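You operate a simulated robot arm through the tools that you are given. There is no shell and no other tool. Be economical: measure what you need, move in short steps, check, and stop when the job is done.

The job below is to be done with a simulated two-armed robot. You get a single attempt, and the scene is never put back.

TASK
Put one of the spare fuses from the middle of the fitting bench on top of the yellow element there. Put the brass gauge block on top of the brass vice block. Take the white brake pad on the middle of the fitting bench and put it away on the air end of the repair bench. Put the black sleeve on the bar end of the fitting bench away on the top of the spool table. Put one of the brass spacers from the bar end of the fitting bench on top of the grey pad. Fetch the small element marked "10 %" from the top of the service stand and set it on the low mat of unit 40. Press the match key two times. Shut the printed flap. Do these in any order. Set down upright: small element.

Only the result counts: the job must be done as asked and must still hold three seconds after the hand-in. Knocking over, shifting, dropping, spilling or breaking anything else fails it.

THE ROBOT
Two 7-joint arms with two-finger parallel grippers on one trunk, on a base that drives. Base frame: it is fixed to the floor where the robot stands at the start and does not move with it; the origin is under the middle of the robot, x ahead of it, y to its left, z up. Units: m, degrees, N and s.
The left shoulder is at the start at [0.05, 0.168, 1.182], the right one opposite. With the tool pointing down near the work surface each hand reaches from about 0.2 to 0.66 m from the robot's upright axis, wherever it stands, measured 20 degrees to its own side. Places, roughly: air end of the repair bench [1.3, 1.8, 0.9]; black sleeve (4x4x6 cm) [0.6, -0.2, 0.9]; brass gauge block (4x3x4 cm) [0.6, 0.3, 0.9]; brass spacer [0.75, -1, 1]; brass vice block (8x5x5 cm) [0.5, 0.7, 0.9]; grey pad (6x5x5 cm) [0.7, -0.7, 0.9]; low mat of unit 40 [3.7, 2.2, 0.9]; match key [-1.9, -2, 1]; printed flap [-1.7, 6.2, 1]; small element [3, -1, 1]; top of the spool table [5.9, 3.5, 0.9]; white brake pad (2x4x8 cm) [0.5, 0.6, 0.9]; yellow element (4x4x6 cm) [0.5, 0.3, 0.9]. Payload 1.57 kg a hand.
The TCP of each hand is the grasp point between the finger pads, 0.03 m short of the fingertips. In the tool frame z runs along the fingers and y along their closing line. Largest opening 0.08 m; finger width 0.017, thickness 0.012; the body of the gripper, 0.04 by 0.082 m, starts 0.08 m behind the TCP.
Orientation is that of the tool frame in the base frame, as [roll, pitch, yaw] about the fixed x, y, z axes, in that order (R = Rz(yaw) Ry(pitch) Rx(roll)). With the fingers straight down and closing along the base's y, the tool's x points along the base's -x, its y along +y and its z along -z.

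THE INTERFACE
- The arms move only by the tool jog_arm. It takes "left_motion", "right_motion" or both (then of equal length, played together; a hand with none holds still); each is a list of rows, each a list of 7 numbers: the shift along the tool's x, y, z in m, then the turn, a rotation vector about the tool's x, y, z in degrees, then the opening, from 0 (shut) to 1 (fully open). In form: [[tx, ty, tz, rx, ry, rz, gripper], ...]. A call has 1 to 20 rows; each row shifts and turns the commanded pose from where the row before left it, along the tool's axes as they then stand. Rows are played at 5 a second. More than 0.05 m and 8.6 degrees between two rows, or a gripper value outside its range, and nothing of the call is played. Where a pose cannot be reached the arm comes as near as it can. A force on the tool above 40 N (or 10 N above the force at the start of the call, whichever is more), or a blocked arm, ends the call early, and 0.2 s more pass. Each finger travels about 0.045 m/s and halts on what it meets, pressing with about 35 N; the grip force reading is that of the motor and also rises with nothing between the fingers. The clock runs only during rows and for 0.2 s after the last one: add rows that do not move to give the fingers time. It gives the time, the measured TCP pose, the force on the tool (base axes), the opening and the grip force at its end, in the units of the frame above (readings bear some noise), with the torque about the TCP (base axes, N m) and any sound that the robot's microphone picked up, and new pictures: "views" is both (left out), scene, wrist or none (wrist: the cameras of the hands that moved).
- Cameras (640 x 400 px; columns grow to the right, rows downward): "scene" is now at [0.1224, -0.0079, 1.3875]; the picture's right is [-0.08, -1.00, 0.00], its down [-0.63, 0.05, -0.78] and it looks along [0.77, -0.06, -0.63] (base axes); focal length 214 px, centre (320, 200). "left" rides on the left gripper at [0.072, 0.007, -0.122] in its tool frame; the picture's right is [-0.09, 1.00, 0.00], its down [-0.84, -0.08, -0.54] and it looks along [-0.54, -0.05, 0.84] (tool axes); focal length 238 px, centre (320, 200). "right" rides on the right gripper at [0.072, -0.007, -0.122] in its tool frame; the picture's right is [0.09, 1.00, 0.00], its down [-0.84, 0.08, -0.54] and it looks along [-0.54, 0.05, 0.84] (tool axes); focal length 238 px, centre (320, 200). There is no depth. A picture from a camera that has moved, and an enlarged one, comes with that camera's place and axes in the base frame and with its lens.
- raise_lower(by): slides the trunk up (or, below 0, down) by that many m; the arms and the scene camera ride with it, the base frame stays. It gives what a move gives, with no picture.
- steer(legs): drives the robot by 1 to 6 legs, each [ahead, left, turn to the left] in m, m and degrees, along the robot's own axes; the way and the turn of a leg run together, so that a leg with both is an arc; at most 1.5 m and 180 degrees a leg. The arms and the cameras ride along, it lands a little off, and it stops where it bumps. It gives what a move gives, and a new picture of the scene camera.
- aim_head(pan, tilt): turns the head with the scene camera to pan (to the left, within 80 degrees either way) and tilt (down, from -29 to 69), counted from straight ahead of the robot. It gives what a move gives, and a new picture of the scene camera.
- inspect(camera, box): a new picture of the part [left, top, right, bottom] of that camera's present view, enlarged. It takes no simulated time.
- finish_job(): hands the job in; it is judged then, once.

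Go step by step. Nothing tells you exact positions but the pictures and the camera data: compare them with the known pose of the tool, close in by small moves and look again before you grip or let go. The budget is 207 turns and 260 pictures, counting those below and the enlarged ones. Unless the task says otherwise, let go and move clear before handing in, and close with one line.

The tools are called as name(argument=value, ...) on one line, values as JSON. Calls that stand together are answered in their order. jog_arm: Moves the arms, as the interface text tells. Its arguments: {"type":"object","properties":{"left_motion":{"type":"array","items":{"type":"array","items":{"type":"number"}}},"right_motion":{"type":"array","items":{"type":"array","items":{"type":"number"}}},"views":{"type":"string","enum":["both","scene","wrist","none"]}},"required":[]} The other tools are called the same way: raise_lower (by) slides the trunk up or down; steer (legs) drives the base; aim_head (pan, tilt) turns the head that bears the scene camera; inspect (camera, box) takes an enlarged picture of a part of a camera's view; finish_job () hands the job in.

At the start:

```text
time_s: 0.0
left_position: [0.2736, 0.2139, 1.1722]
left_tcp_rot: [180.0, 0.0, 180.0]
left_ft_force: [-0.1, 0.0, 0.2]
left_moment: [-0.03, 0.0, 0.01]
left_gripper_width: 0.08
left_grip_force: 0.0
right_position: [0.3385, -0.0786, 1.1384]
right_tcp_rot: [179.9, 0.1, 180.0]
right_ft_force: [0.1, -0.2, 0.5]
right_moment: [-0.02, -0.01, -0.04]
right_gripper_width: 0.0801
right_grip_force: 0.3
trunk travel left (down, up): [-0.35, 0.093]
robot x, y, heading: [-0.0002, -0.0001, 0.1]
head pan, tilt: [-4.8, 39.1]
```

scene: 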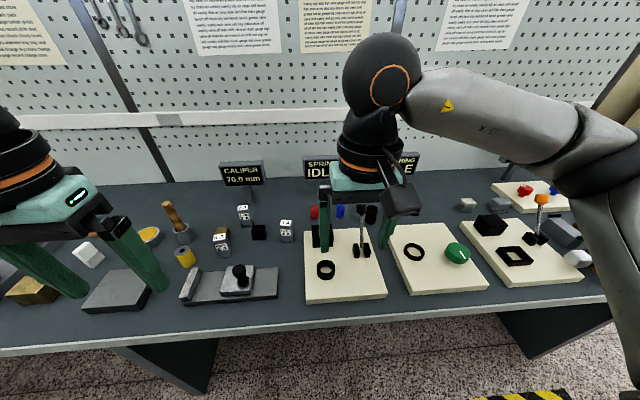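
right: 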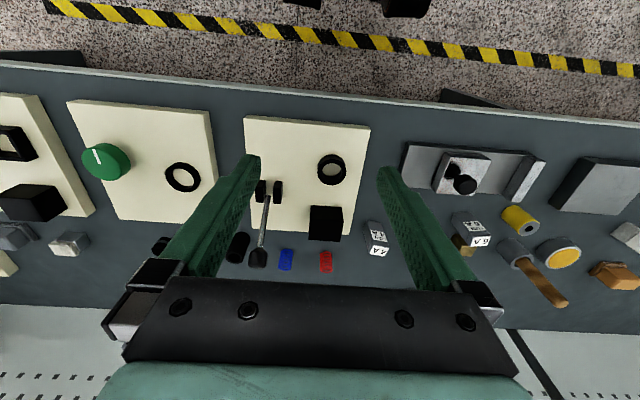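
left: 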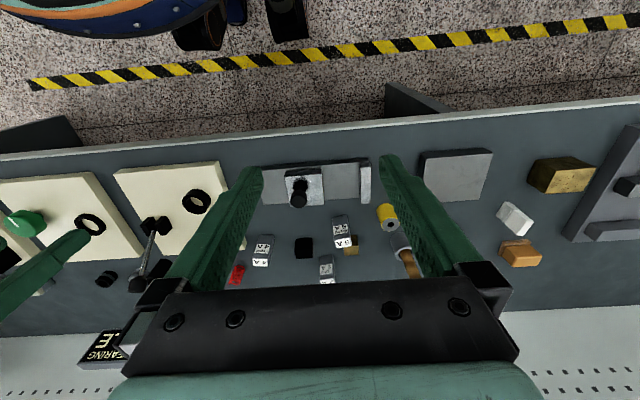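

I see the fitting bench ahead with fuses, blocks and panels. First I'll get enlarged views to identify the items.

inspect(camera="left", box=[200, 130, 600, 380])

inspect(camera="scene", box=[0, 150, 320, 350])

inspect(camera="scene", box=[300, 150, 620, 350])

```text
1.60 times, centred on (400, 255) of left
camera zoom: at [0.2023, 0.2198, 1.2927], right [0.09, 1.0, 0.0], down [0.84, -0.08, 0.54], along [0.54, -0.05, -0.84], focal length 381 px, centre (192, 112)
```

zoom: 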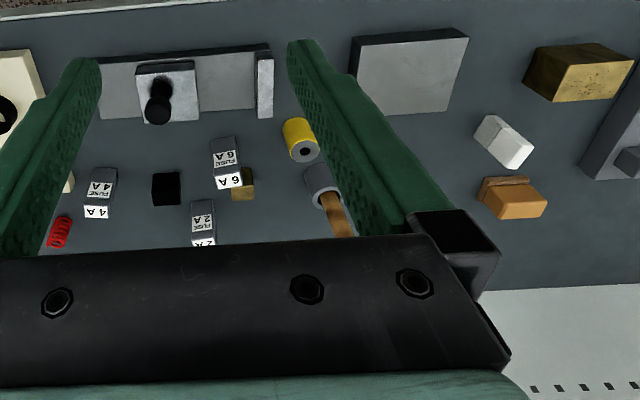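

```text
2.00 times, centred on (160, 250) of scene
camera zoom: at [0.1224, -0.0079, 1.3875], right [-0.08, -1.0, 0.0], down [-0.63, 0.05, -0.78], along [0.77, -0.06, -0.63], focal length 429 px, centre (640, 100)
```

zoom: 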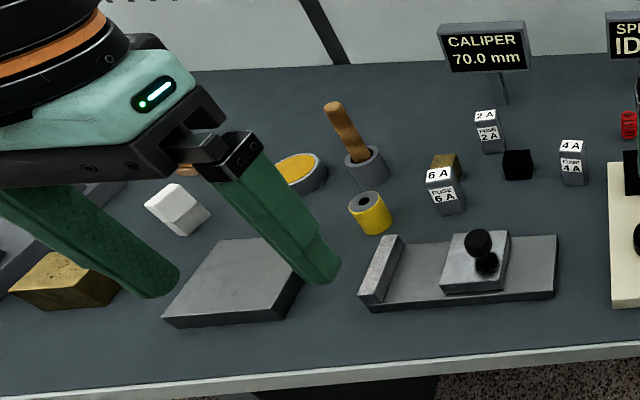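

```text
2.00 times, centred on (460, 250) of scene
camera zoom: at [0.1224, -0.0079, 1.3875], right [-0.08, -1.0, 0.0], down [-0.63, 0.05, -0.78], along [0.77, -0.06, -0.63], focal length 429 px, centre (40, 100)
```

zoom: 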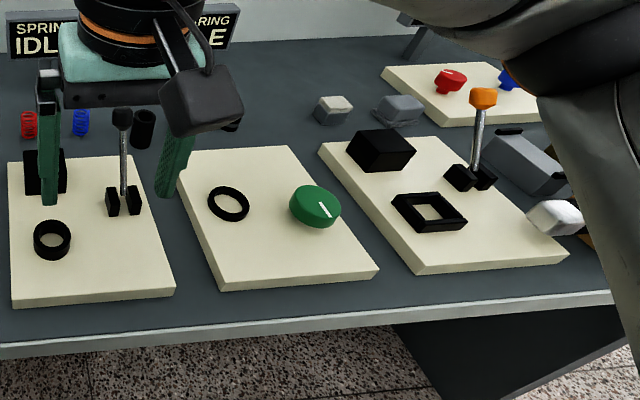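

The 6A fuse stands in front of the brass gauge block, so I'll take that fuse first. I take it to be near (0.53, 0.25) and the yellow element near (0.51, 0.35); I'll move the left hand above for a closer look.

jog_arm(left_motion=[[-0.045, 0.01, 0.0, 0, 0, 0, 1], [-0.045, 0.01, 0.0, 0, 0, 0, 1], [-0.045, 0.01, 0.02, 0, 0, 0, 1], [-0.03, 0, 0.03, 0, 0, 0, 1], [0, 0, 0.0, 0, 0, 0, 1]], right_motion=[[0.02, -0.04, 0, 0, 0, 0, 1], [0.02, -0.04, 0, 0, 0, 0, 1], [0.02, -0.04, 0, 0, 0, 0, 1], [0, -0.04, 0, 0, 0, 0, 1], [0, 0, 0, 0, 0, 0, 1]])

```text
refused: row 3 steps farther than a row can; nothing moved
```

jog_arm(left_motion=[[-0.045, 0.01, 0.0, 0, 0, 0, 1], [-0.045, 0.01, 0.0, 0, 0, 0, 1], [-0.045, 0.01, 0.01, 0, 0, 0, 1], [-0.03, 0, 0.035, 0, 0, 0, 1], [0, 0, 0.0, 0, 0, 0, 1]], right_motion=[[0.02, -0.04, 0, 0, 0, 0, 1], [0.02, -0.04, 0, 0, 0, 0, 1], [0.02, -0.04, 0, 0, 0, 0, 1], [0, -0.04, 0, 0, 0, 0, 1], [0, 0, 0, 0, 0, 0, 1]])

```text
time_s: 1.2
left_position: [0.4392, 0.2446, 1.1257]
left_tcp_rot: [179.9, 0.0, -180.0]
left_ft_force: [-0.2, -0.7, -0.4]
left_moment: [0.05, 0.0, -0.02]
left_gripper_width: 0.0798
left_grip_force: 0.0
right_position: [0.2773, -0.2378, 1.1399]
right_tcp_rot: [179.9, 0.1, 180.0]
right_ft_force: [-0.3, -0.1, -0.3]
right_moment: [-0.02, 0.0, -0.01]
right_gripper_width: 0.08
right_grip_force: 0.0
trunk travel left (down, up): [-0.35, 0.093]
robot x, y, heading: [-0.0019, -0.0027, -0.1]
head pan, tilt: [-4.8, 39.1]
camera scene: at [0.1222, -0.0076, 1.3876], right [-0.08, -1.0, 0.0], down [-0.63, 0.05, -0.78], along [0.77, -0.06, -0.63], focal length 214 px, centre (320, 200)
camera right: at [0.2065, -0.2447, 1.262], right [-0.09, 1.0, 0.0], down [0.84, 0.08, 0.54], along [0.54, 0.05, -0.84], focal length 238 px, centre (320, 200)
camera left: at [0.3682, 0.2506, 1.2477], right [0.09, 1.0, 0.0], down [0.84, -0.08, 0.54], along [0.54, -0.05, -0.84], focal length 238 px, centre (320, 200)
```

scene: 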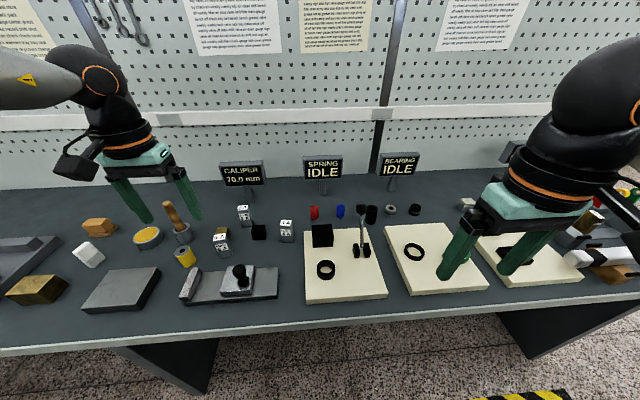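
right: 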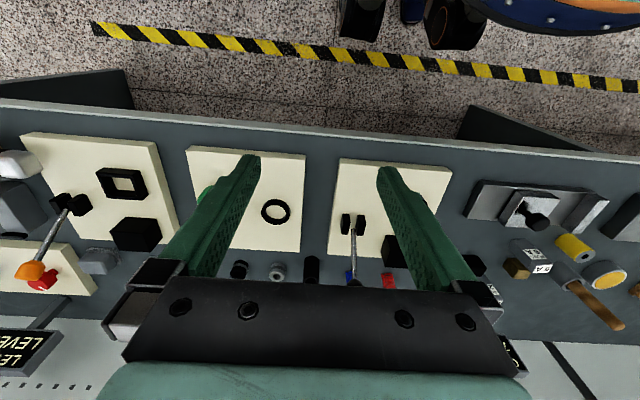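
left: 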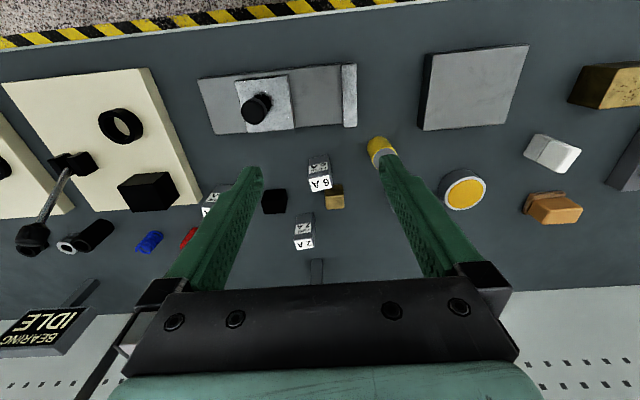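

Clear view now. I'll enlarge the scene around the small parts and the left wrist view around the fuses.

inspect(camera="scene", box=[280, 150, 480, 275])

inspect(camera="left", box=[240, 120, 440, 245])

inspect(camera="scene", box=[0, 170, 280, 345])

```text
3.20 times, centred on (380, 212) of scene
camera zoom: at [0.1222, -0.0076, 1.3876], right [-0.08, -1.0, 0.0], down [-0.63, 0.05, -0.78], along [0.77, -0.06, -0.63], focal length 686 px, centre (128, 160)
```

zoom: 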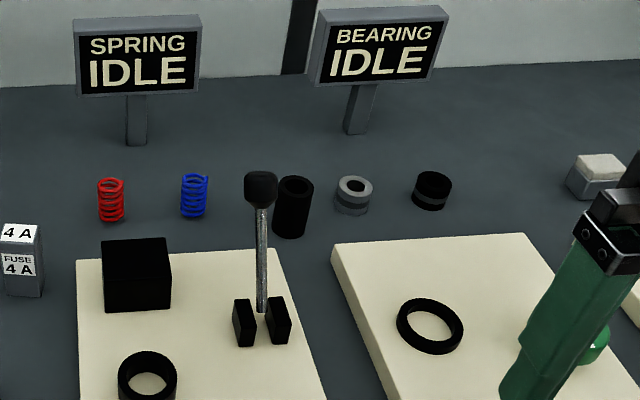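

```text
3.20 times, centred on (340, 182) of left
camera zoom: at [0.3682, 0.2506, 1.2477], right [0.09, 1.0, 0.0], down [0.84, -0.08, 0.54], along [0.54, -0.05, -0.84], focal length 763 px, centre (256, 256)
```

zoom: 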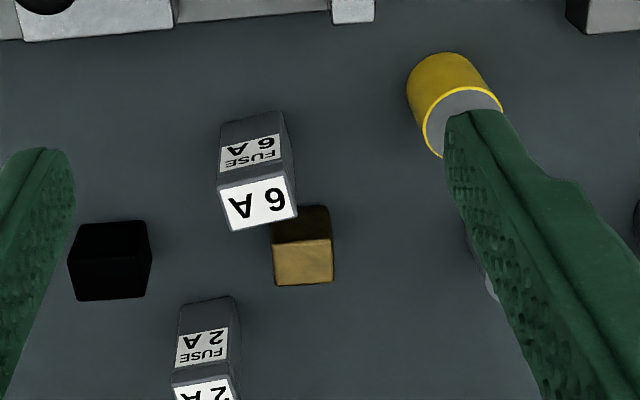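

```text
2.29 times, centred on (140, 258) of scene
camera zoom: at [0.1222, -0.0076, 1.3876], right [-0.08, -1.0, 0.0], down [-0.63, 0.05, -0.78], along [0.77, -0.06, -0.63], focal length 490 px, centre (731, 69)
```

zoom: 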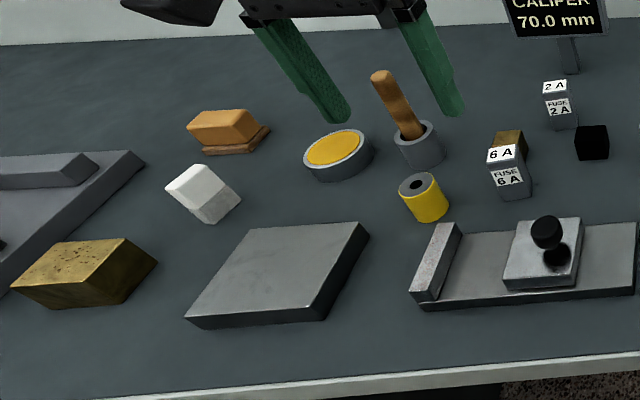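

Fuse 6A looks about 3×3×6 cm, centred near (0.545, 0.237), turned about 9°. I'll move over it and check with the wrist camera.

jog_arm(left_motion=[[-0.035, -0.003, 0.03, 0, 0, 0, 1], [-0.035, -0.003, 0.03, 0, 0, 0, 1], [-0.036, -0.002, 0.03, 0, 0, 0, 1], [0, 0, 0.0, 0, 0, -5, 1], [0, 0, 0.0, 0, 0, -4, 1], [0, 0, 0.0, 0, 0, 0, 1]], views="wrist")

inspect(camera="left", box=[220, 60, 460, 210])

```text
time_s: 2.6
left_position: [0.5373, 0.2405, 1.0385]
left_tcp_rot: [-179.9, 0.2, -171.0]
left_ft_force: [0.3, -0.6, -0.3]
left_moment: [0.0, 0.0, 0.0]
left_gripper_width: 0.0798
left_grip_force: 0.0
left hand out of reach, approached as far as the arm can: row 3
right_position: [0.2766, -0.2378, 1.14]
right_tcp_rot: [179.9, 0.1, 179.9]
right_ft_force: [-0.5, 0.6, -0.1]
right_moment: [0.01, 0.02, 0.02]
right_gripper_width: 0.0802
right_grip_force: 0.1
trunk travel left (down, up): [-0.35, 0.093]
robot x, y, heading: [0.001, 0.0023, 0.2]
head pan, tilt: [-4.8, 39.1]
camera left: at [0.4655, 0.2354, 1.1589], right [-0.07, 1.0, 0.0], down [0.84, 0.06, 0.54], along [0.54, 0.03, -0.84], focal length 238 px, centre (320, 200)
```

left: 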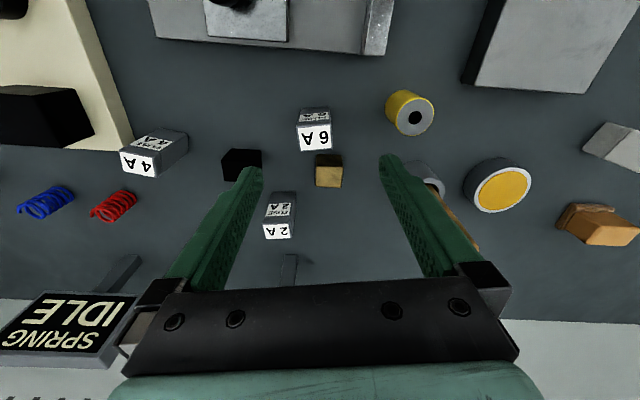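

```text
2.67 times, centred on (340, 135) of left
camera zoom: at [0.4655, 0.2354, 1.1589], right [-0.07, 1.0, 0.0], down [0.84, 0.06, 0.54], along [0.54, 0.03, -0.84], focal length 636 px, centre (267, 373)
```

zoom: 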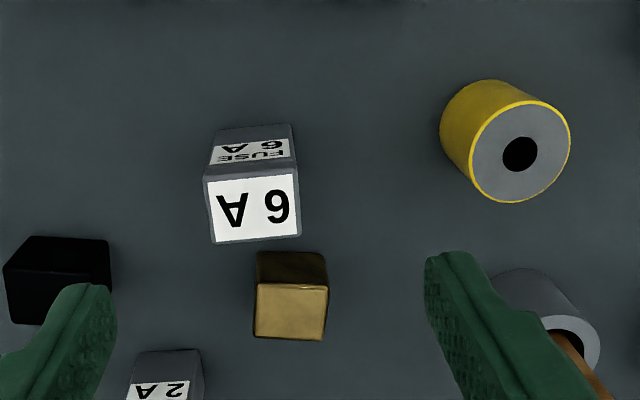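

Fuse is centred near (0.540, 0.233), aligned with the hand, top about z 0.935. I'll shift and lower around it.

jog_arm(left_motion=[[-0.002, -0.008, 0.02, 0, 0, 0, 1], [0, 0, 0.04, 0, 0, 0, 1], [0, 0, 0.04, 0, 0, 0, 1], [0, 0, 0.03, 0, 0, 0, 1], [0, 0, 0.0, 0, 0, 0, 1]], views="wrist")

```text
time_s: 3.8
left_position: [0.5061, 0.2537, 0.9232]
left_tcp_rot: [-179.8, 0.1, -171.1]
left_ft_force: [0.4, 0.7, -0.8]
left_moment: [0.02, 0.0, 0.02]
left_gripper_width: 0.08
left_grip_force: 0.1
left hand out of reach, approached as far as the arm can: row 1, 2, 3, 4
right_position: [0.2778, -0.2381, 1.1394]
right_tcp_rot: [179.7, 0.1, 179.9]
right_ft_force: [-0.1, -0.4, -0.7]
right_moment: [-0.02, 0.02, 0.04]
right_gripper_width: 0.08
right_grip_force: 0.1
trunk travel left (down, up): [-0.35, 0.093]
robot x, y, heading: [0.0013, -0.0015, -0.0]
head pan, tilt: [-4.8, 39.1]
camera left: at [0.4331, 0.2485, 1.0447], right [-0.07, 1.0, 0.0], down [0.84, 0.06, 0.54], along [0.54, 0.03, -0.84], focal length 238 px, centre (320, 200)
```

left: 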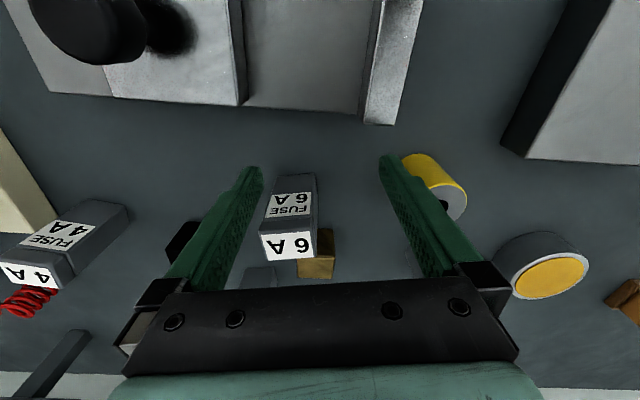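

The arm runs out of reach here. I'll go back up and look down to see how much room the base has to move forward.

jog_arm(left_motion=[[0, 0, -0.045, 0, 0, 0, 1], [0, 0, -0.045, 0, 0, 0, 1], [0, 0, -0.045, 0, 0, 0, 1], [0.04, 0, 0, 0, 0, 0, 1], [0, 0, 0.0, 0, 0, 0, 1]], views="none")

aim_head(pan=0, tilt=69)

```text
time_s: 5.0
left_position: [0.4682, 0.2483, 1.0582]
left_tcp_rot: [180.0, 0.0, -171.0]
left_ft_force: [0.3, 0.1, -0.3]
left_moment: [0.0, 0.0, -0.01]
left_gripper_width: 0.0802
left_grip_force: 0.2
right_position: [0.2785, -0.2383, 1.1397]
right_tcp_rot: [179.8, 0.1, 179.9]
right_ft_force: [-0.4, 0.4, 0.2]
right_moment: [-0.04, -0.02, -0.01]
right_gripper_width: 0.0799
right_grip_force: 0.0
trunk travel left (down, up): [-0.35, 0.093]
robot x, y, heading: [0.0016, 0.0004, -0.2]
head pan, tilt: [-4.8, 39.1]
```

```text
time_s: 5.9
left_position: [0.4681, 0.2466, 1.0588]
left_tcp_rot: [-180.0, 0.0, -170.9]
left_ft_force: [1.1, -0.5, -0.3]
left_moment: [0.03, 0.03, -0.01]
left_gripper_width: 0.08
left_grip_force: 0.1
right_position: [0.2769, -0.2374, 1.139]
right_tcp_rot: [180.0, 0.1, 179.9]
right_ft_force: [-0.5, 0.1, 0.0]
right_moment: [-0.01, 0.03, 0.04]
right_gripper_width: 0.0801
right_grip_force: 0.0
trunk travel left (down, up): [-0.35, 0.093]
robot x, y, heading: [-0.0042, 0.0016, -0.1]
head pan, tilt: [0.0, 68.8]
camera scene: at [0.093, -0.0008, 1.3501], right [0.0, -1.0, 0.0], down [-0.93, 0.0, -0.36], along [0.36, 0.0, -0.93], focal length 214 px, centre (320, 200)
```

scene: 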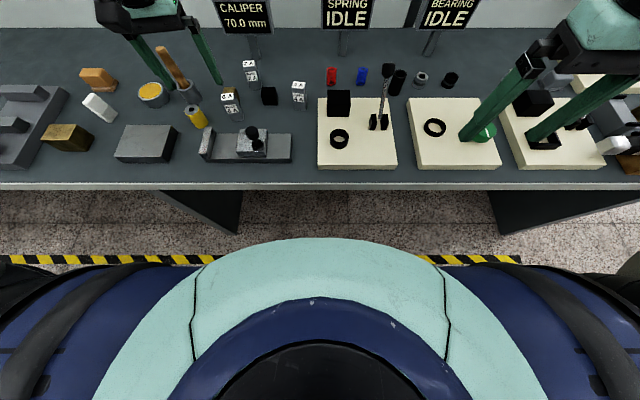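

The base front is close to the bench edge, so instead of driving I'll raise the hand and lower the trunk to gain reach.

jog_arm(left_motion=[[0, 0, -0.045, 0, 0, 0, 1], [0, 0, -0.045, 0, 0, 0, 1], [0, 0, -0.04, 0, 0, 0, 1]], right_motion=[[0, 0, -0.045, 0, 0, 0, 1], [0, 0, -0.045, 0, 0, 0, 1], [0, 0, -0.01, 0, 0, 0, 1]], views="none")

raise_lower(by=-0.17)

jog_arm(left_motion=[[-0.04, -0.009, 0, 0, 0, 0, 1], [-0.03, -0.01, 0, 0, 0, 0, 1], [0, -0.006, 0, 0, 0, 0, 1], [0, 0, 0, 0, 0, 0, 1]], views="wrist")

```text
time_s: 6.7
left_position: [0.4652, 0.2473, 1.1873]
left_tcp_rot: [-179.9, 0.0, -171.0]
left_ft_force: [0.2, -0.1, -0.2]
left_moment: [-0.01, 0.03, 0.0]
left_gripper_width: 0.0799
left_grip_force: 0.0
right_position: [0.2796, -0.2392, 1.2377]
right_tcp_rot: [179.8, -0.1, 179.8]
right_ft_force: [0.4, -1.0, -0.6]
right_moment: [0.0, 0.01, -0.05]
right_gripper_width: 0.0797
right_grip_force: 0.1
trunk travel left (down, up): [-0.35, 0.093]
robot x, y, heading: [-0.0002, -0.0, -0.1]
head pan, tilt: [0.0, 68.8]
```

```text
time_s: 8.7
left_position: [0.4656, 0.2476, 1.0164]
left_tcp_rot: [179.9, 0.0, -171.1]
left_ft_force: [-0.2, -0.2, 0.2]
left_moment: [-0.01, 0.0, -0.01]
left_gripper_width: 0.0799
left_grip_force: 0.1
right_position: [0.2792, -0.2405, 1.0682]
right_tcp_rot: [179.9, 0.1, 180.0]
right_ft_force: [-0.7, 0.6, 1.0]
right_moment: [-0.01, 0.02, 0.01]
right_gripper_width: 0.0798
right_grip_force: 0.1
trunk travel left (down, up): [-0.18, 0.263]
robot x, y, heading: [-0.0031, 0.0009, -0.0]
head pan, tilt: [0.0, 68.8]
```

```text
time_s: 9.7
left_position: [0.5091, 0.2394, 1.0176]
left_tcp_rot: [-179.8, 0.0, -170.8]
left_ft_force: [-0.1, 0.0, -0.1]
left_moment: [0.02, 0.04, -0.01]
left_gripper_width: 0.0801
left_grip_force: 0.0
left hand out of reach, approached as far as the arm can: row 2
right_position: [0.2797, -0.2375, 1.0686]
right_tcp_rot: [180.0, 0.1, 179.9]
right_ft_force: [0.1, -0.1, 0.4]
right_moment: [-0.01, 0.0, 0.0]
right_gripper_width: 0.0799
right_grip_force: 0.1
trunk travel left (down, up): [-0.18, 0.263]
robot x, y, heading: [0.0004, -0.0003, 0.1]
head pan, tilt: [0.0, 68.8]
camera left: at [0.4373, 0.2339, 1.1386], right [-0.07, 1.0, 0.0], down [0.84, 0.06, 0.54], along [0.54, 0.04, -0.84], focal length 238 px, centre (320, 200)
```

left: 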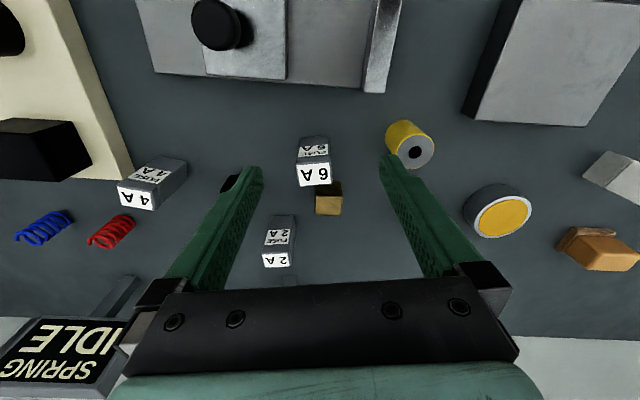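

Reach seems best with the hand about 0.13 m below the shoulder. I'll gently drive 4 cm ahead and adjust the trunk.

steer(legs=[[0.04, 0, 0]])

```text
time_s: 10.5
left_position: [0.5488, 0.2386, 1.0175]
left_tcp_rot: [-179.9, 0.1, -170.9]
left_ft_force: [-0.3, 0.1, -0.3]
left_moment: [-0.01, 0.01, -0.01]
left_gripper_width: 0.0802
left_grip_force: 0.1
right_position: [0.3196, -0.2386, 1.0677]
right_tcp_rot: [179.9, 0.0, 179.8]
right_ft_force: [1.1, -0.5, -0.1]
right_moment: [-0.01, 0.02, 0.04]
right_gripper_width: 0.0799
right_grip_force: 0.1
trunk travel left (down, up): [-0.18, 0.263]
robot x, y, heading: [0.0372, -0.0006, 0.2]
head pan, tilt: [0.0, 68.8]
camera scene: at [0.1334, -0.0008, 1.18], right [0.0, -1.0, 0.0], down [-0.93, 0.0, -0.36], along [0.36, 0.0, -0.93], focal length 214 px, centre (320, 200)
```

scene: 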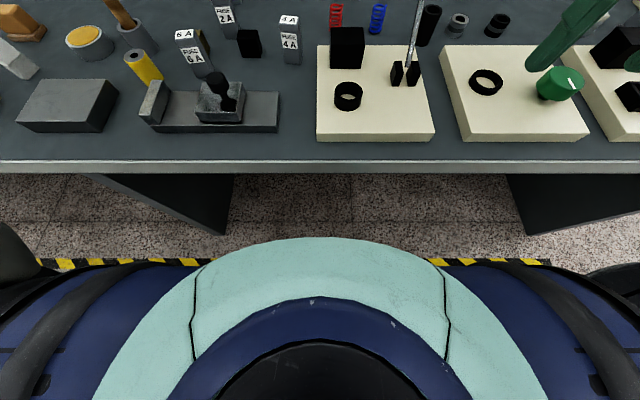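

Fine, no bump. Now aligning over the fuse and lowering.

jog_arm(left_motion=[[0.01, -0.004, 0.02, 0, 0, 0, 1], [0, 0, 0.03, 0, 0, 0, 1], [0, 0, 0.03, 0, 0, 0, 1], [0, 0, 0.025, 0, 0, 0, 1], [0, 0, 0.0, 0, 0, 0, 1]], views="wrist")

```text
time_s: 11.7
left_position: [0.5397, 0.235, 0.9135]
left_tcp_rot: [-180.0, 0.0, -170.9]
left_ft_force: [-0.1, 0.3, -0.1]
left_moment: [0.01, -0.01, -0.02]
left_gripper_width: 0.0801
left_grip_force: 0.2
right_position: [0.3198, -0.2392, 1.0698]
right_tcp_rot: [180.0, 0.1, 179.9]
right_ft_force: [-0.4, -0.9, 0.2]
right_moment: [0.02, 0.01, -0.01]
right_gripper_width: 0.0798
right_grip_force: 0.1
trunk travel left (down, up): [-0.18, 0.263]
robot x, y, heading: [0.0386, 0.0006, 0.1]
head pan, tilt: [0.0, 68.8]
camera left: at [0.4682, 0.2293, 1.0336], right [-0.07, 1.0, 0.0], down [0.84, 0.06, 0.54], along [0.54, 0.03, -0.84], focal length 238 px, centre (320, 200)
```

left: 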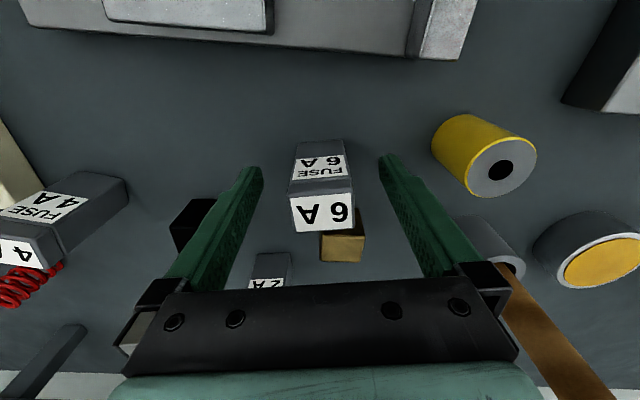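

The fuse sits between the fingers. Closing.

jog_arm(left_motion=[[0, 0, 0.005, 0, 0, 0, 0.3], [0, 0, 0, 0, 0, 0, 0], [0, 0, 0, 0, 0, 0, 0], [0, 0, 0, 0, 0, 0, 0], [0, 0, 0, 0, 0, 0, 0]], views="none")

jog_arm(left_motion=[[0, 0, -0.03, 0, 0, 0, 0], [0, 0, -0.04, 0, 0, 0, 0], [0, 0, -0.02, 0, 0, 0, 0], [0, 0, 0, 0, 0, 0, 0]], views="wrist")

```text
time_s: 12.9
left_position: [0.5421, 0.2343, 0.908]
left_tcp_rot: [-179.9, 0.0, -171.0]
left_ft_force: [-0.3, 0.7, 0.4]
left_moment: [0.01, 0.04, 0.0]
left_gripper_width: 0.0334
left_grip_force: 33.4
right_position: [0.3184, -0.239, 1.0688]
right_tcp_rot: [179.9, 0.1, 180.0]
right_ft_force: [0.0, 0.4, 0.4]
right_moment: [-0.01, 0.01, -0.05]
right_gripper_width: 0.0798
right_grip_force: 0.0
trunk travel left (down, up): [-0.18, 0.263]
robot x, y, heading: [0.0389, -0.0006, 0.2]
head pan, tilt: [0.0, 68.8]
```

```text
time_s: 13.9
left_position: [0.5414, 0.2342, 0.9961]
left_tcp_rot: [-179.9, 0.1, -170.9]
left_ft_force: [1.1, -0.8, -0.4]
left_moment: [0.03, 0.03, 0.0]
left_gripper_width: 0.0333
left_grip_force: 35.0
right_position: [0.3193, -0.2392, 1.0683]
right_tcp_rot: [180.0, 0.1, 179.8]
right_ft_force: [-0.6, -0.5, -0.2]
right_moment: [0.0, -0.02, 0.01]
right_gripper_width: 0.08
right_grip_force: 0.0
trunk travel left (down, up): [-0.18, 0.263]
robot x, y, heading: [0.0376, -0.0009, 0.1]
head pan, tilt: [0.0, 68.8]
camera left: at [0.4682, 0.2283, 1.1184], right [-0.07, 1.0, 0.0], down [0.84, 0.06, 0.54], along [0.54, 0.04, -0.84], focal length 238 px, centre (320, 200)
```

left: 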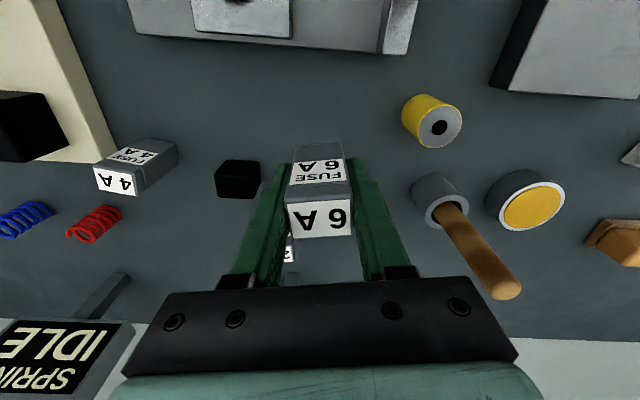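

Fuse held (width 33 mm). The yellow element's top centre comes out at about (0.516, 0.331, 0.92). Moving over it.

jog_arm(left_motion=[[0.0, 0, -0.015, 0, 0, 0, 0], [0.004, 0.035, 0, 0, 0, 0, 0], [0.003, 0.035, 0, 0, 0, 0, 0], [0.003, 0.0295, 0, 0, 0, 0, 0], [0, 0, 0, 0, 0, 0, 0]], views="wrist")

inspect(camera="left", box=[240, 90, 400, 190])

aim_head(pan=40, tilt=45)

```text
time_s: 15.1
left_position: [0.5129, 0.3308, 1.0125]
left_tcp_rot: [-179.9, 0.0, -170.9]
left_ft_force: [0.5, 0.9, -0.2]
left_moment: [-0.01, -0.03, 0.01]
left_gripper_width: 0.0331
left_grip_force: 34.6
right_position: [0.3187, -0.239, 1.0686]
right_tcp_rot: [179.9, 0.1, 180.0]
right_ft_force: [-0.3, -0.5, 0.5]
right_moment: [0.01, 0.02, -0.01]
right_gripper_width: 0.0798
right_grip_force: 0.1
trunk travel left (down, up): [-0.18, 0.263]
robot x, y, heading: [0.0385, 0.0014, 0.2]
head pan, tilt: [0.0, 68.8]
camera left: at [0.4429, 0.325, 1.1328], right [-0.07, 1.0, 0.0], down [0.84, 0.06, 0.54], along [0.54, 0.03, -0.84], focal length 238 px, centre (320, 200)
```

left: 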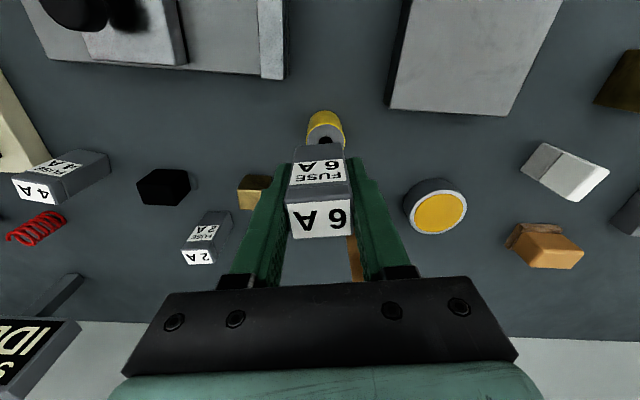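

```text
4.00 times, centred on (320, 140) of left
camera zoom: at [0.4429, 0.325, 1.1328], right [-0.07, 1.0, 0.0], down [0.84, 0.06, 0.54], along [0.54, 0.03, -0.84], focal length 953 px, centre (320, 440)
```

zoom: 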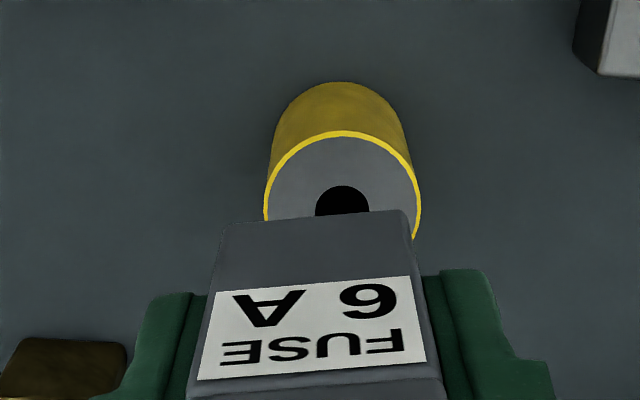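

```text
time_s: 16.2
left_position: [0.5139, 0.33, 1.0119]
left_tcp_rot: [-179.9, 0.0, -170.9]
left_ft_force: [-0.1, 0.1, -0.9]
left_moment: [-0.04, 0.02, 0.01]
left_gripper_width: 0.0332
left_grip_force: 34.9
right_position: [0.3193, -0.2388, 1.0685]
right_tcp_rot: [179.8, 0.1, 179.8]
right_ft_force: [-0.5, -0.7, 0.6]
right_moment: [0.01, 0.03, 0.04]
right_gripper_width: 0.0799
right_grip_force: 0.0
trunk travel left (down, up): [-0.18, 0.263]
robot x, y, heading: [0.0387, -0.0033, 0.0]
head pan, tilt: [40.0, 45.0]
camera scene: at [0.1394, 0.0514, 1.2089], right [0.64, -0.77, 0.0], down [-0.54, -0.45, -0.71], along [0.54, 0.45, -0.71], focal length 214 px, centre (320, 200)
```

scene: 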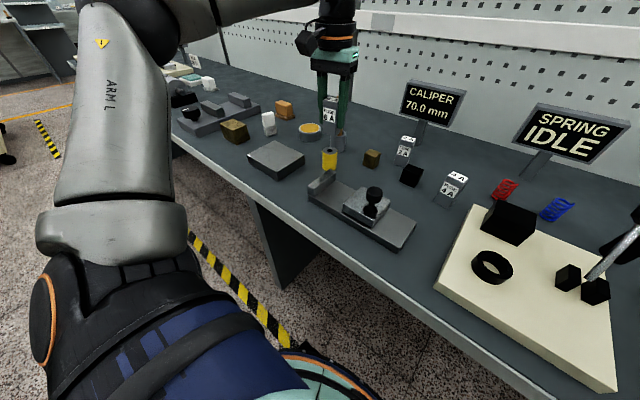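

Fuse centre is nearly over the yellow element; a small correction, then lowering to just above contact.

jog_arm(left_motion=[[-0.003, 0.004, 0.01, 0, 0, 0, 0], [0, 0, 0.015, 0, 0, 0, 0], [0, 0, 0.01, 0, 0, 0, 0], [0, 0, 0, 0, 0, 0, 0]], views="wrist")

inspect(camera="scene", box=[270, 70, 430, 170])

```text
time_s: 17.2
left_position: [0.5157, 0.3346, 0.9774]
left_tcp_rot: [-180.0, 0.1, -170.9]
left_ft_force: [0.7, -0.2, 0.2]
left_moment: [0.02, 0.02, 0.01]
left_gripper_width: 0.0329
left_grip_force: 35.1
right_position: [0.3197, -0.2391, 1.0687]
right_tcp_rot: [179.9, 0.0, 179.9]
right_ft_force: [-1.2, 0.6, 0.7]
right_moment: [0.01, 0.0, -0.01]
right_gripper_width: 0.0799
right_grip_force: 0.1
trunk travel left (down, up): [-0.18, 0.263]
robot x, y, heading: [0.0415, 0.0, -0.2]
head pan, tilt: [40.0, 45.0]
camera left: at [0.4443, 0.3288, 1.0984], right [-0.07, 1.0, 0.0], down [0.84, 0.06, 0.54], along [0.54, 0.03, -0.84], focal length 238 px, centre (320, 200)
```

left: 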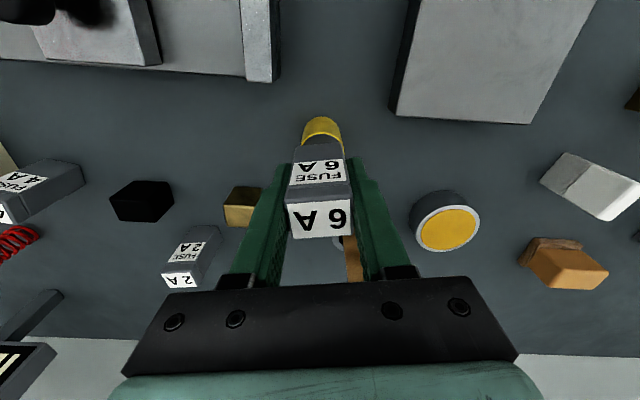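

```text
4.00 times, centred on (350, 120) of scene
camera zoom: at [0.1394, 0.0515, 1.209], right [0.64, -0.77, 0.0], down [-0.54, -0.45, -0.71], along [0.54, 0.45, -0.71], focal length 858 px, centre (200, 520)
```

zoom: 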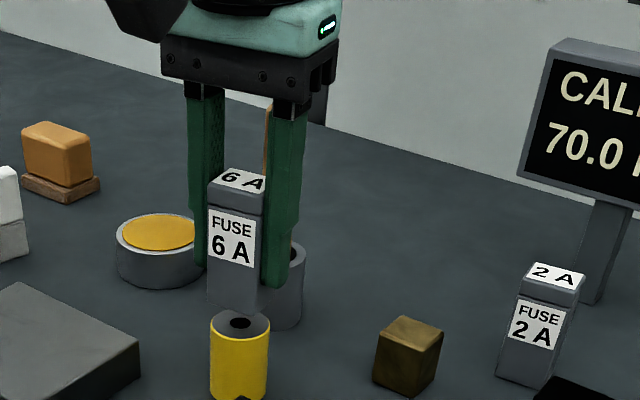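

The fuse is still ~1–2 cm above the yellow element. Lowering in small steps.

jog_arm(left_motion=[[0, 0, 0.005, 0, 0, 0, 0], [0, 0, 0.005, 0, 0, 0, 0], [0, 0, 0, 0, 0, 0, 0]], views="none")

inspect(camera="scene", box=[290, 80, 386, 140])

```text
time_s: 18.0
left_position: [0.5154, 0.3352, 0.9679]
left_tcp_rot: [-180.0, 0.0, -170.8]
left_ft_force: [0.8, -0.1, -0.8]
left_moment: [0.01, 0.01, 0.01]
left_gripper_width: 0.0332
left_grip_force: 34.6
right_position: [0.3194, -0.2389, 1.0681]
right_tcp_rot: [179.9, 0.1, 179.9]
right_ft_force: [-0.9, 0.5, 0.0]
right_moment: [0.0, 0.02, 0.0]
right_gripper_width: 0.0801
right_grip_force: 0.1
trunk travel left (down, up): [-0.18, 0.263]
robot x, y, heading: [0.0416, 0.0016, 0.3]
head pan, tilt: [40.0, 45.0]
```

```text
6.67 times, centred on (338, 110) of scene
camera zoom: at [0.1394, 0.0515, 1.209], right [0.64, -0.77, 0.0], down [-0.54, -0.45, -0.71], along [0.54, 0.45, -0.71], focal length 1430 px, centre (200, 800)
```

zoom: 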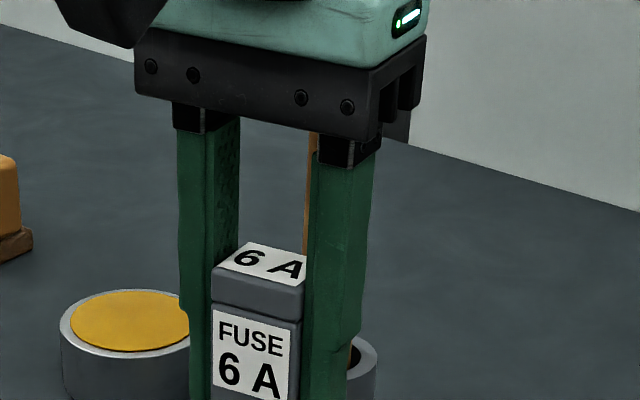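

No contact yet; lowering further in 2–3 mm steps.

jog_arm(left_motion=[[0, 0, 0.003, 0, 0, 0, 0], [0, 0, 0.002, 0, 0, 0, 0], [0, 0, 0, 0, 0, 0, 0]], views="none")

inspect(camera="scene", box=[280, 110, 376, 170])

```text
time_s: 18.8
left_position: [0.5168, 0.3336, 0.9625]
left_tcp_rot: [-180.0, 0.1, -170.8]
left_ft_force: [0.2, 0.0, 0.6]
left_moment: [0.0, 0.02, 0.0]
left_gripper_width: 0.0334
left_grip_force: 35.1
right_position: [0.3185, -0.239, 1.0684]
right_tcp_rot: [179.9, 0.2, 179.9]
right_ft_force: [0.2, 0.2, 0.4]
right_moment: [0.02, -0.01, 0.04]
right_gripper_width: 0.08
right_grip_force: 0.1
trunk travel left (down, up): [-0.18, 0.263]
robot x, y, heading: [0.0402, -0.002, 0.1]
head pan, tilt: [40.0, 45.0]
```

```text
6.67 times, centred on (328, 140) of scene
camera zoom: at [0.1394, 0.0515, 1.209], right [0.64, -0.77, 0.0], down [-0.54, -0.45, -0.71], along [0.54, 0.45, -0.71], focal length 1430 px, centre (267, 600)
```

zoom: 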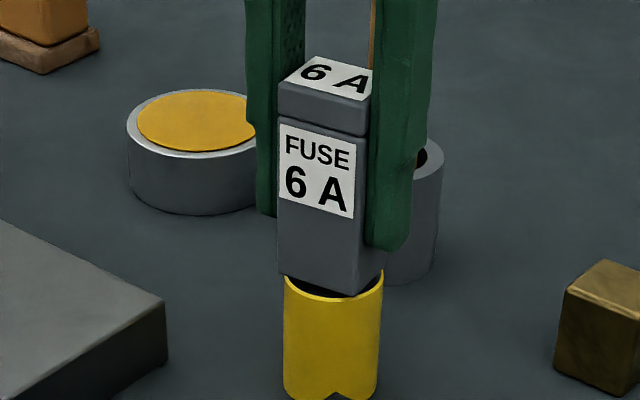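

Very near contact. Continuing in 2 mm steps.

jog_arm(left_motion=[[0, 0, 0.002, 0, 0, 0, 0], [0, 0, 0.002, 0, 0, 0, 0], [0, 0, 0, 0, 0, 0, 0]], views="none")

inspect(camera="scene", box=[280, 110, 376, 170])

```text
time_s: 19.6
left_position: [0.5176, 0.3344, 0.96]
left_tcp_rot: [-179.9, 0.2, -170.9]
left_ft_force: [0.1, 1.4, 8.3]
left_moment: [0.11, -0.04, 0.02]
left_gripper_width: 0.0334
left_grip_force: 34.8
right_position: [0.3181, -0.2396, 1.0688]
right_tcp_rot: [179.8, 0.2, 179.8]
right_ft_force: [-0.3, -0.5, 0.0]
right_moment: [-0.01, 0.0, -0.02]
right_gripper_width: 0.0801
right_grip_force: 0.0
trunk travel left (down, up): [-0.18, 0.263]
robot x, y, heading: [0.0418, 0.0003, -0.1]
head pan, tilt: [40.0, 45.0]
```

```text
6.67 times, centred on (328, 140) of scene
camera zoom: at [0.1388, 0.0512, 1.2092], right [0.64, -0.77, 0.0], down [-0.54, -0.45, -0.71], along [0.54, 0.45, -0.71], focal length 1430 px, centre (267, 600)
```

zoom: 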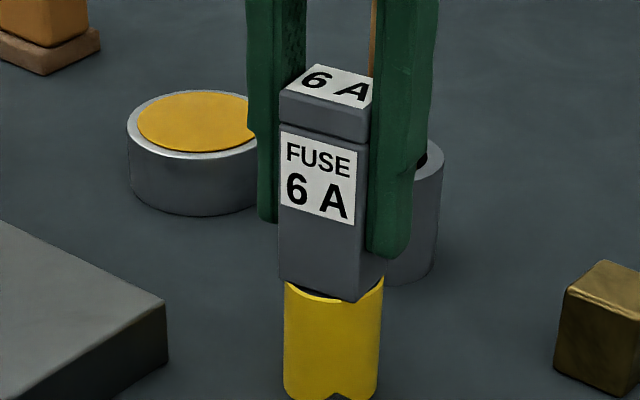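

Contact (8 N). Releasing and backing straight up.

jog_arm(left_motion=[[0, 0, -0.001, 0, 0, 0, 0.5], [0, 0, 0, 0, 0, 0, 0.7], [0, 0, 0, 0, 0, 0, 0.9], [0, 0, 0, 0, 0, 0, 0.9], [0, 0, -0.03, 0, 0, 0, 0.9], [0, 0, -0.04, 0, 0, 0, 0.9], [0, 0, -0.03, 0, 0, 0, 1], [0, 0, 0, 0, 0, 0, 1]], views="wrist")

inspect(camera="scene", box=[270, 90, 430, 190])

```text
time_s: 21.4
left_position: [0.515, 0.3357, 1.0603]
left_tcp_rot: [-179.9, 0.0, -171.0]
left_ft_force: [0.4, -0.7, 0.5]
left_moment: [0.04, 0.03, 0.02]
left_gripper_width: 0.0797
left_grip_force: 0.0
right_position: [0.3196, -0.2391, 1.0697]
right_tcp_rot: [179.8, 0.1, 179.8]
right_ft_force: [0.3, 0.1, -0.9]
right_moment: [-0.01, -0.03, 0.02]
right_gripper_width: 0.0799
right_grip_force: 0.1
trunk travel left (down, up): [-0.18, 0.263]
robot x, y, heading: [0.0349, 0.0013, 0.1]
head pan, tilt: [40.0, 45.0]
camera left: at [0.4436, 0.3302, 1.1807], right [-0.07, 1.0, 0.0], down [0.84, 0.06, 0.54], along [0.54, 0.03, -0.84], focal length 238 px, centre (320, 200)
```

left: 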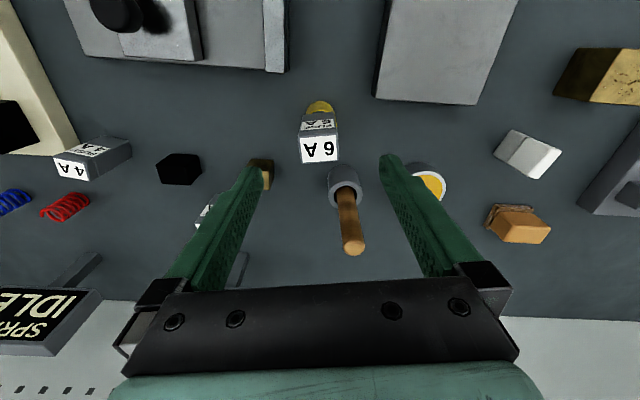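

```text
4.00 times, centred on (350, 140) of scene
camera zoom: at [0.1393, 0.0515, 1.209], right [0.64, -0.77, 0.0], down [-0.54, -0.45, -0.71], along [0.54, 0.45, -0.71], focal length 858 px, centre (200, 440)
```

zoom: 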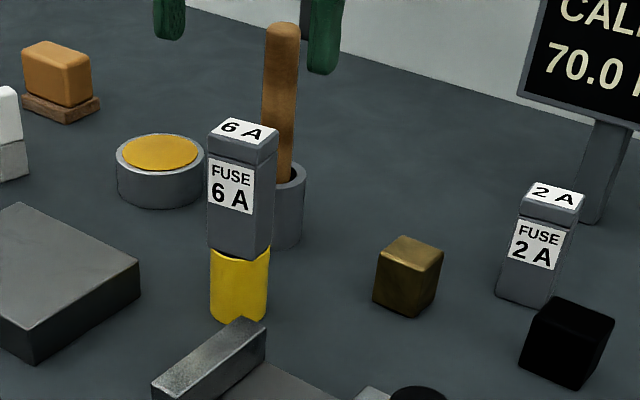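

The fuse stands on the yellow element. Next the gauge block at about (0.598, 0.255). I'll lift the hands and drive forward/left a little to get in reach.

jog_arm(left_motion=[[0, 0, -0.04, 0, 0, 4.5, 1], [0, 0, -0.04, 0, 0, 4.5, 1], [0, 0, 0, 0, 0, 0, 1]], right_motion=[[0, 0, -0.04, 0, 0, 0, 1], [0, 0, -0.04, 0, 0, 0, 1], [0, 0, 0, 0, 0, 0, 1]], views="none")

steer(legs=[[0.04, 0.12, 0]])

```text
time_s: 22.2
left_position: [0.508, 0.3364, 1.1273]
left_tcp_rot: [-180.0, 0.2, -179.9]
left_ft_force: [-0.2, 0.2, -0.4]
left_moment: [0.01, 0.0, 0.03]
left_gripper_width: 0.0802
left_grip_force: 0.2
left hand out of reach, approached as far as the arm can: row 2
right_position: [0.3201, -0.2416, 1.1478]
right_tcp_rot: [179.8, 0.0, 180.0]
right_ft_force: [-0.4, 0.1, 0.5]
right_moment: [0.01, -0.02, -0.03]
right_gripper_width: 0.0799
right_grip_force: 0.1
trunk travel left (down, up): [-0.18, 0.263]
robot x, y, heading: [0.0398, -0.0024, -0.0]
head pan, tilt: [40.0, 45.0]
```

```text
time_s: 23.5
left_position: [0.5478, 0.4584, 1.1284]
left_tcp_rot: [-180.0, 0.2, -179.9]
left_ft_force: [-0.2, -0.6, -0.1]
left_moment: [-0.02, -0.01, -0.01]
left_gripper_width: 0.0803
left_grip_force: 0.1
right_position: [0.3608, -0.1179, 1.1492]
right_tcp_rot: [179.9, 0.2, 179.9]
right_ft_force: [0.3, 0.4, 0.3]
right_moment: [-0.02, 0.02, -0.01]
right_gripper_width: 0.0801
right_grip_force: 0.0
trunk travel left (down, up): [-0.18, 0.263]
robot x, y, heading: [0.0776, 0.1238, -0.1]
head pan, tilt: [40.0, 45.0]
camera scene: at [0.1803, 0.1737, 1.2089], right [0.64, -0.77, 0.0], down [-0.54, -0.46, -0.71], along [0.54, 0.45, -0.71], focal length 214 px, centre (320, 200)
```

scene: 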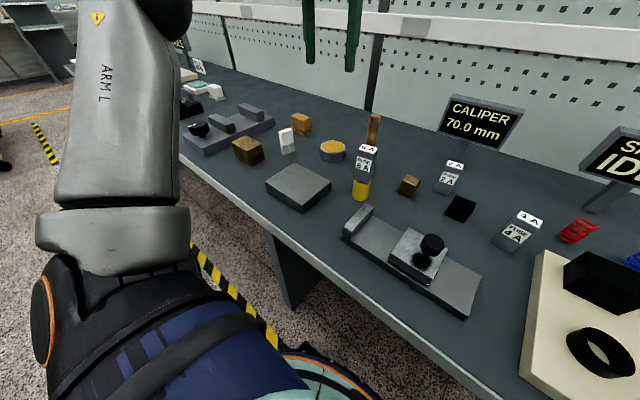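

Moving the left hand over the gauge block.

jog_arm(left_motion=[[0, -0.041, 0, 0, 0, 0, 1], [0, -0.041, 0, 0, 0, 0, 1], [0, -0.041, 0, 0, 0, 0, 1], [0, -0.041, 0, 0, 0, 0, 1], [0, -0.041, 0, 0, 0, 0, 1], [0, 0, 0.045, 0, 0, 0, 1], [-0.015, 0, 0.035, 0, 0, 0, 1], [-0.025, 0, 0.02, 0, 0, 0, 1], [0, 0, 0, 0, 0, 0, 1]], views="wrist")

inspect(camera="left", box=[240, 80, 400, 180])

```text
time_s: 25.1
left_position: [0.5119, 0.2959, 1.0178]
left_tcp_rot: [-179.5, 1.3, -179.8]
left_ft_force: [-3.4, -0.5, 16.8]
left_moment: [0.74, 0.26, 0.16]
left_gripper_width: 0.0787
left_grip_force: 0.1
left hand out of reach, approached as far as the arm can: row 1, 2, 3, 4, 5
right_position: [0.3606, -0.1177, 1.1489]
right_tcp_rot: [179.8, 0.0, 179.9]
right_ft_force: [0.0, 0.3, -0.1]
right_moment: [-0.05, 0.02, 0.01]
right_gripper_width: 0.08
right_grip_force: 0.1
trunk travel left (down, up): [-0.18, 0.263]
robot x, y, heading: [0.0822, 0.1216, 0.3]
head pan, tilt: [40.0, 45.0]
stopped in row 8 (left hand): the force on the tool passed its limit (the readings are from after the stop); the commanded pose is now the measured one
camera left: at [0.437, 0.3031, 1.1364], right [0.09, 1.0, -0.01], down [0.82, -0.07, 0.56], along [0.56, -0.05, -0.83], focal length 238 px, centre (320, 200)
```

left: 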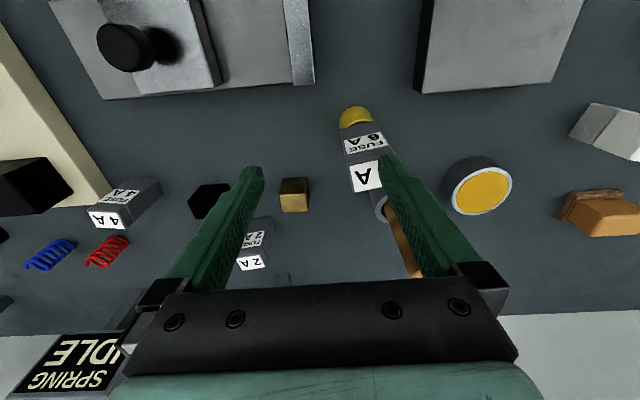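

```text
4.00 times, centred on (320, 130) of left
camera zoom: at [0.437, 0.3031, 1.1364], right [0.09, 1.0, -0.01], down [0.82, -0.07, 0.56], along [0.56, -0.05, -0.83], focal length 953 px, centre (320, 480)
```

zoom: 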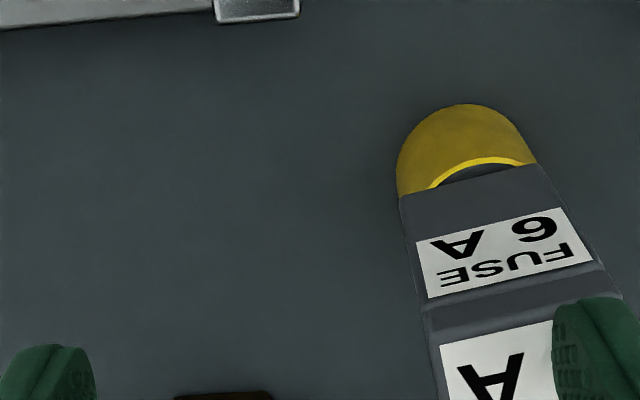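

The hand came short of where I commanded, and a fingertip pressed on top of the fuse. I'll lift straight up at once and check.

jog_arm(left_motion=[[0, 0, -0.02, 0, 0, 0, 1], [0, 0, -0.03, 0, 0, 0, 1], [0, 0, 0, 0, 0, 0, 1]], views="wrist")

inspect(camera="scene", box=[300, 100, 460, 200])

```text
time_s: 25.9
left_position: [0.5108, 0.2977, 1.0647]
left_tcp_rot: [-179.7, 1.1, -179.7]
left_ft_force: [0.1, 0.3, -0.4]
left_moment: [0.03, 0.03, 0.01]
left_gripper_width: 0.08
left_grip_force: 0.0
right_position: [0.3605, -0.1185, 1.1491]
right_tcp_rot: [179.9, -0.1, 180.0]
right_ft_force: [1.0, 0.1, -0.4]
right_moment: [0.02, 0.02, 0.0]
right_gripper_width: 0.0801
right_grip_force: 0.0
trunk travel left (down, up): [-0.18, 0.263]
robot x, y, heading: [0.0797, 0.1216, -0.1]
head pan, tilt: [40.0, 45.0]
camera left: at [0.4366, 0.3031, 1.1832], right [0.09, 1.0, 0.0], down [0.83, -0.07, 0.56], along [0.56, -0.05, -0.83], focal length 238 px, centre (320, 200)
```

left: 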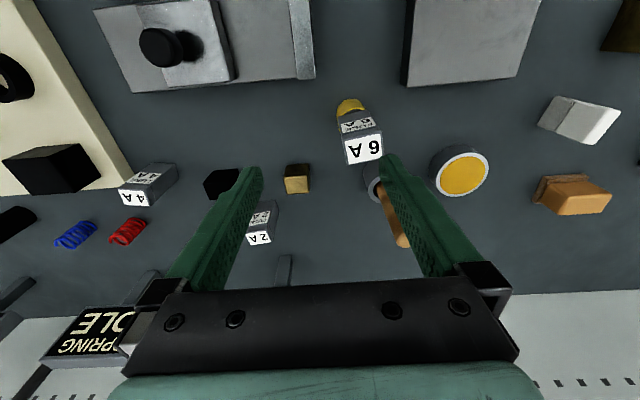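

```text
4.00 times, centred on (380, 150) of scene
camera zoom: at [0.1801, 0.1732, 1.209], right [0.64, -0.77, 0.0], down [-0.54, -0.45, -0.71], along [0.54, 0.45, -0.71], focal length 858 px, centre (80, 400)
```

zoom: 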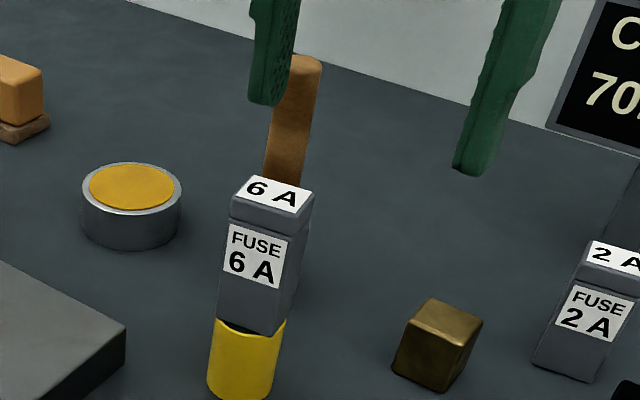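

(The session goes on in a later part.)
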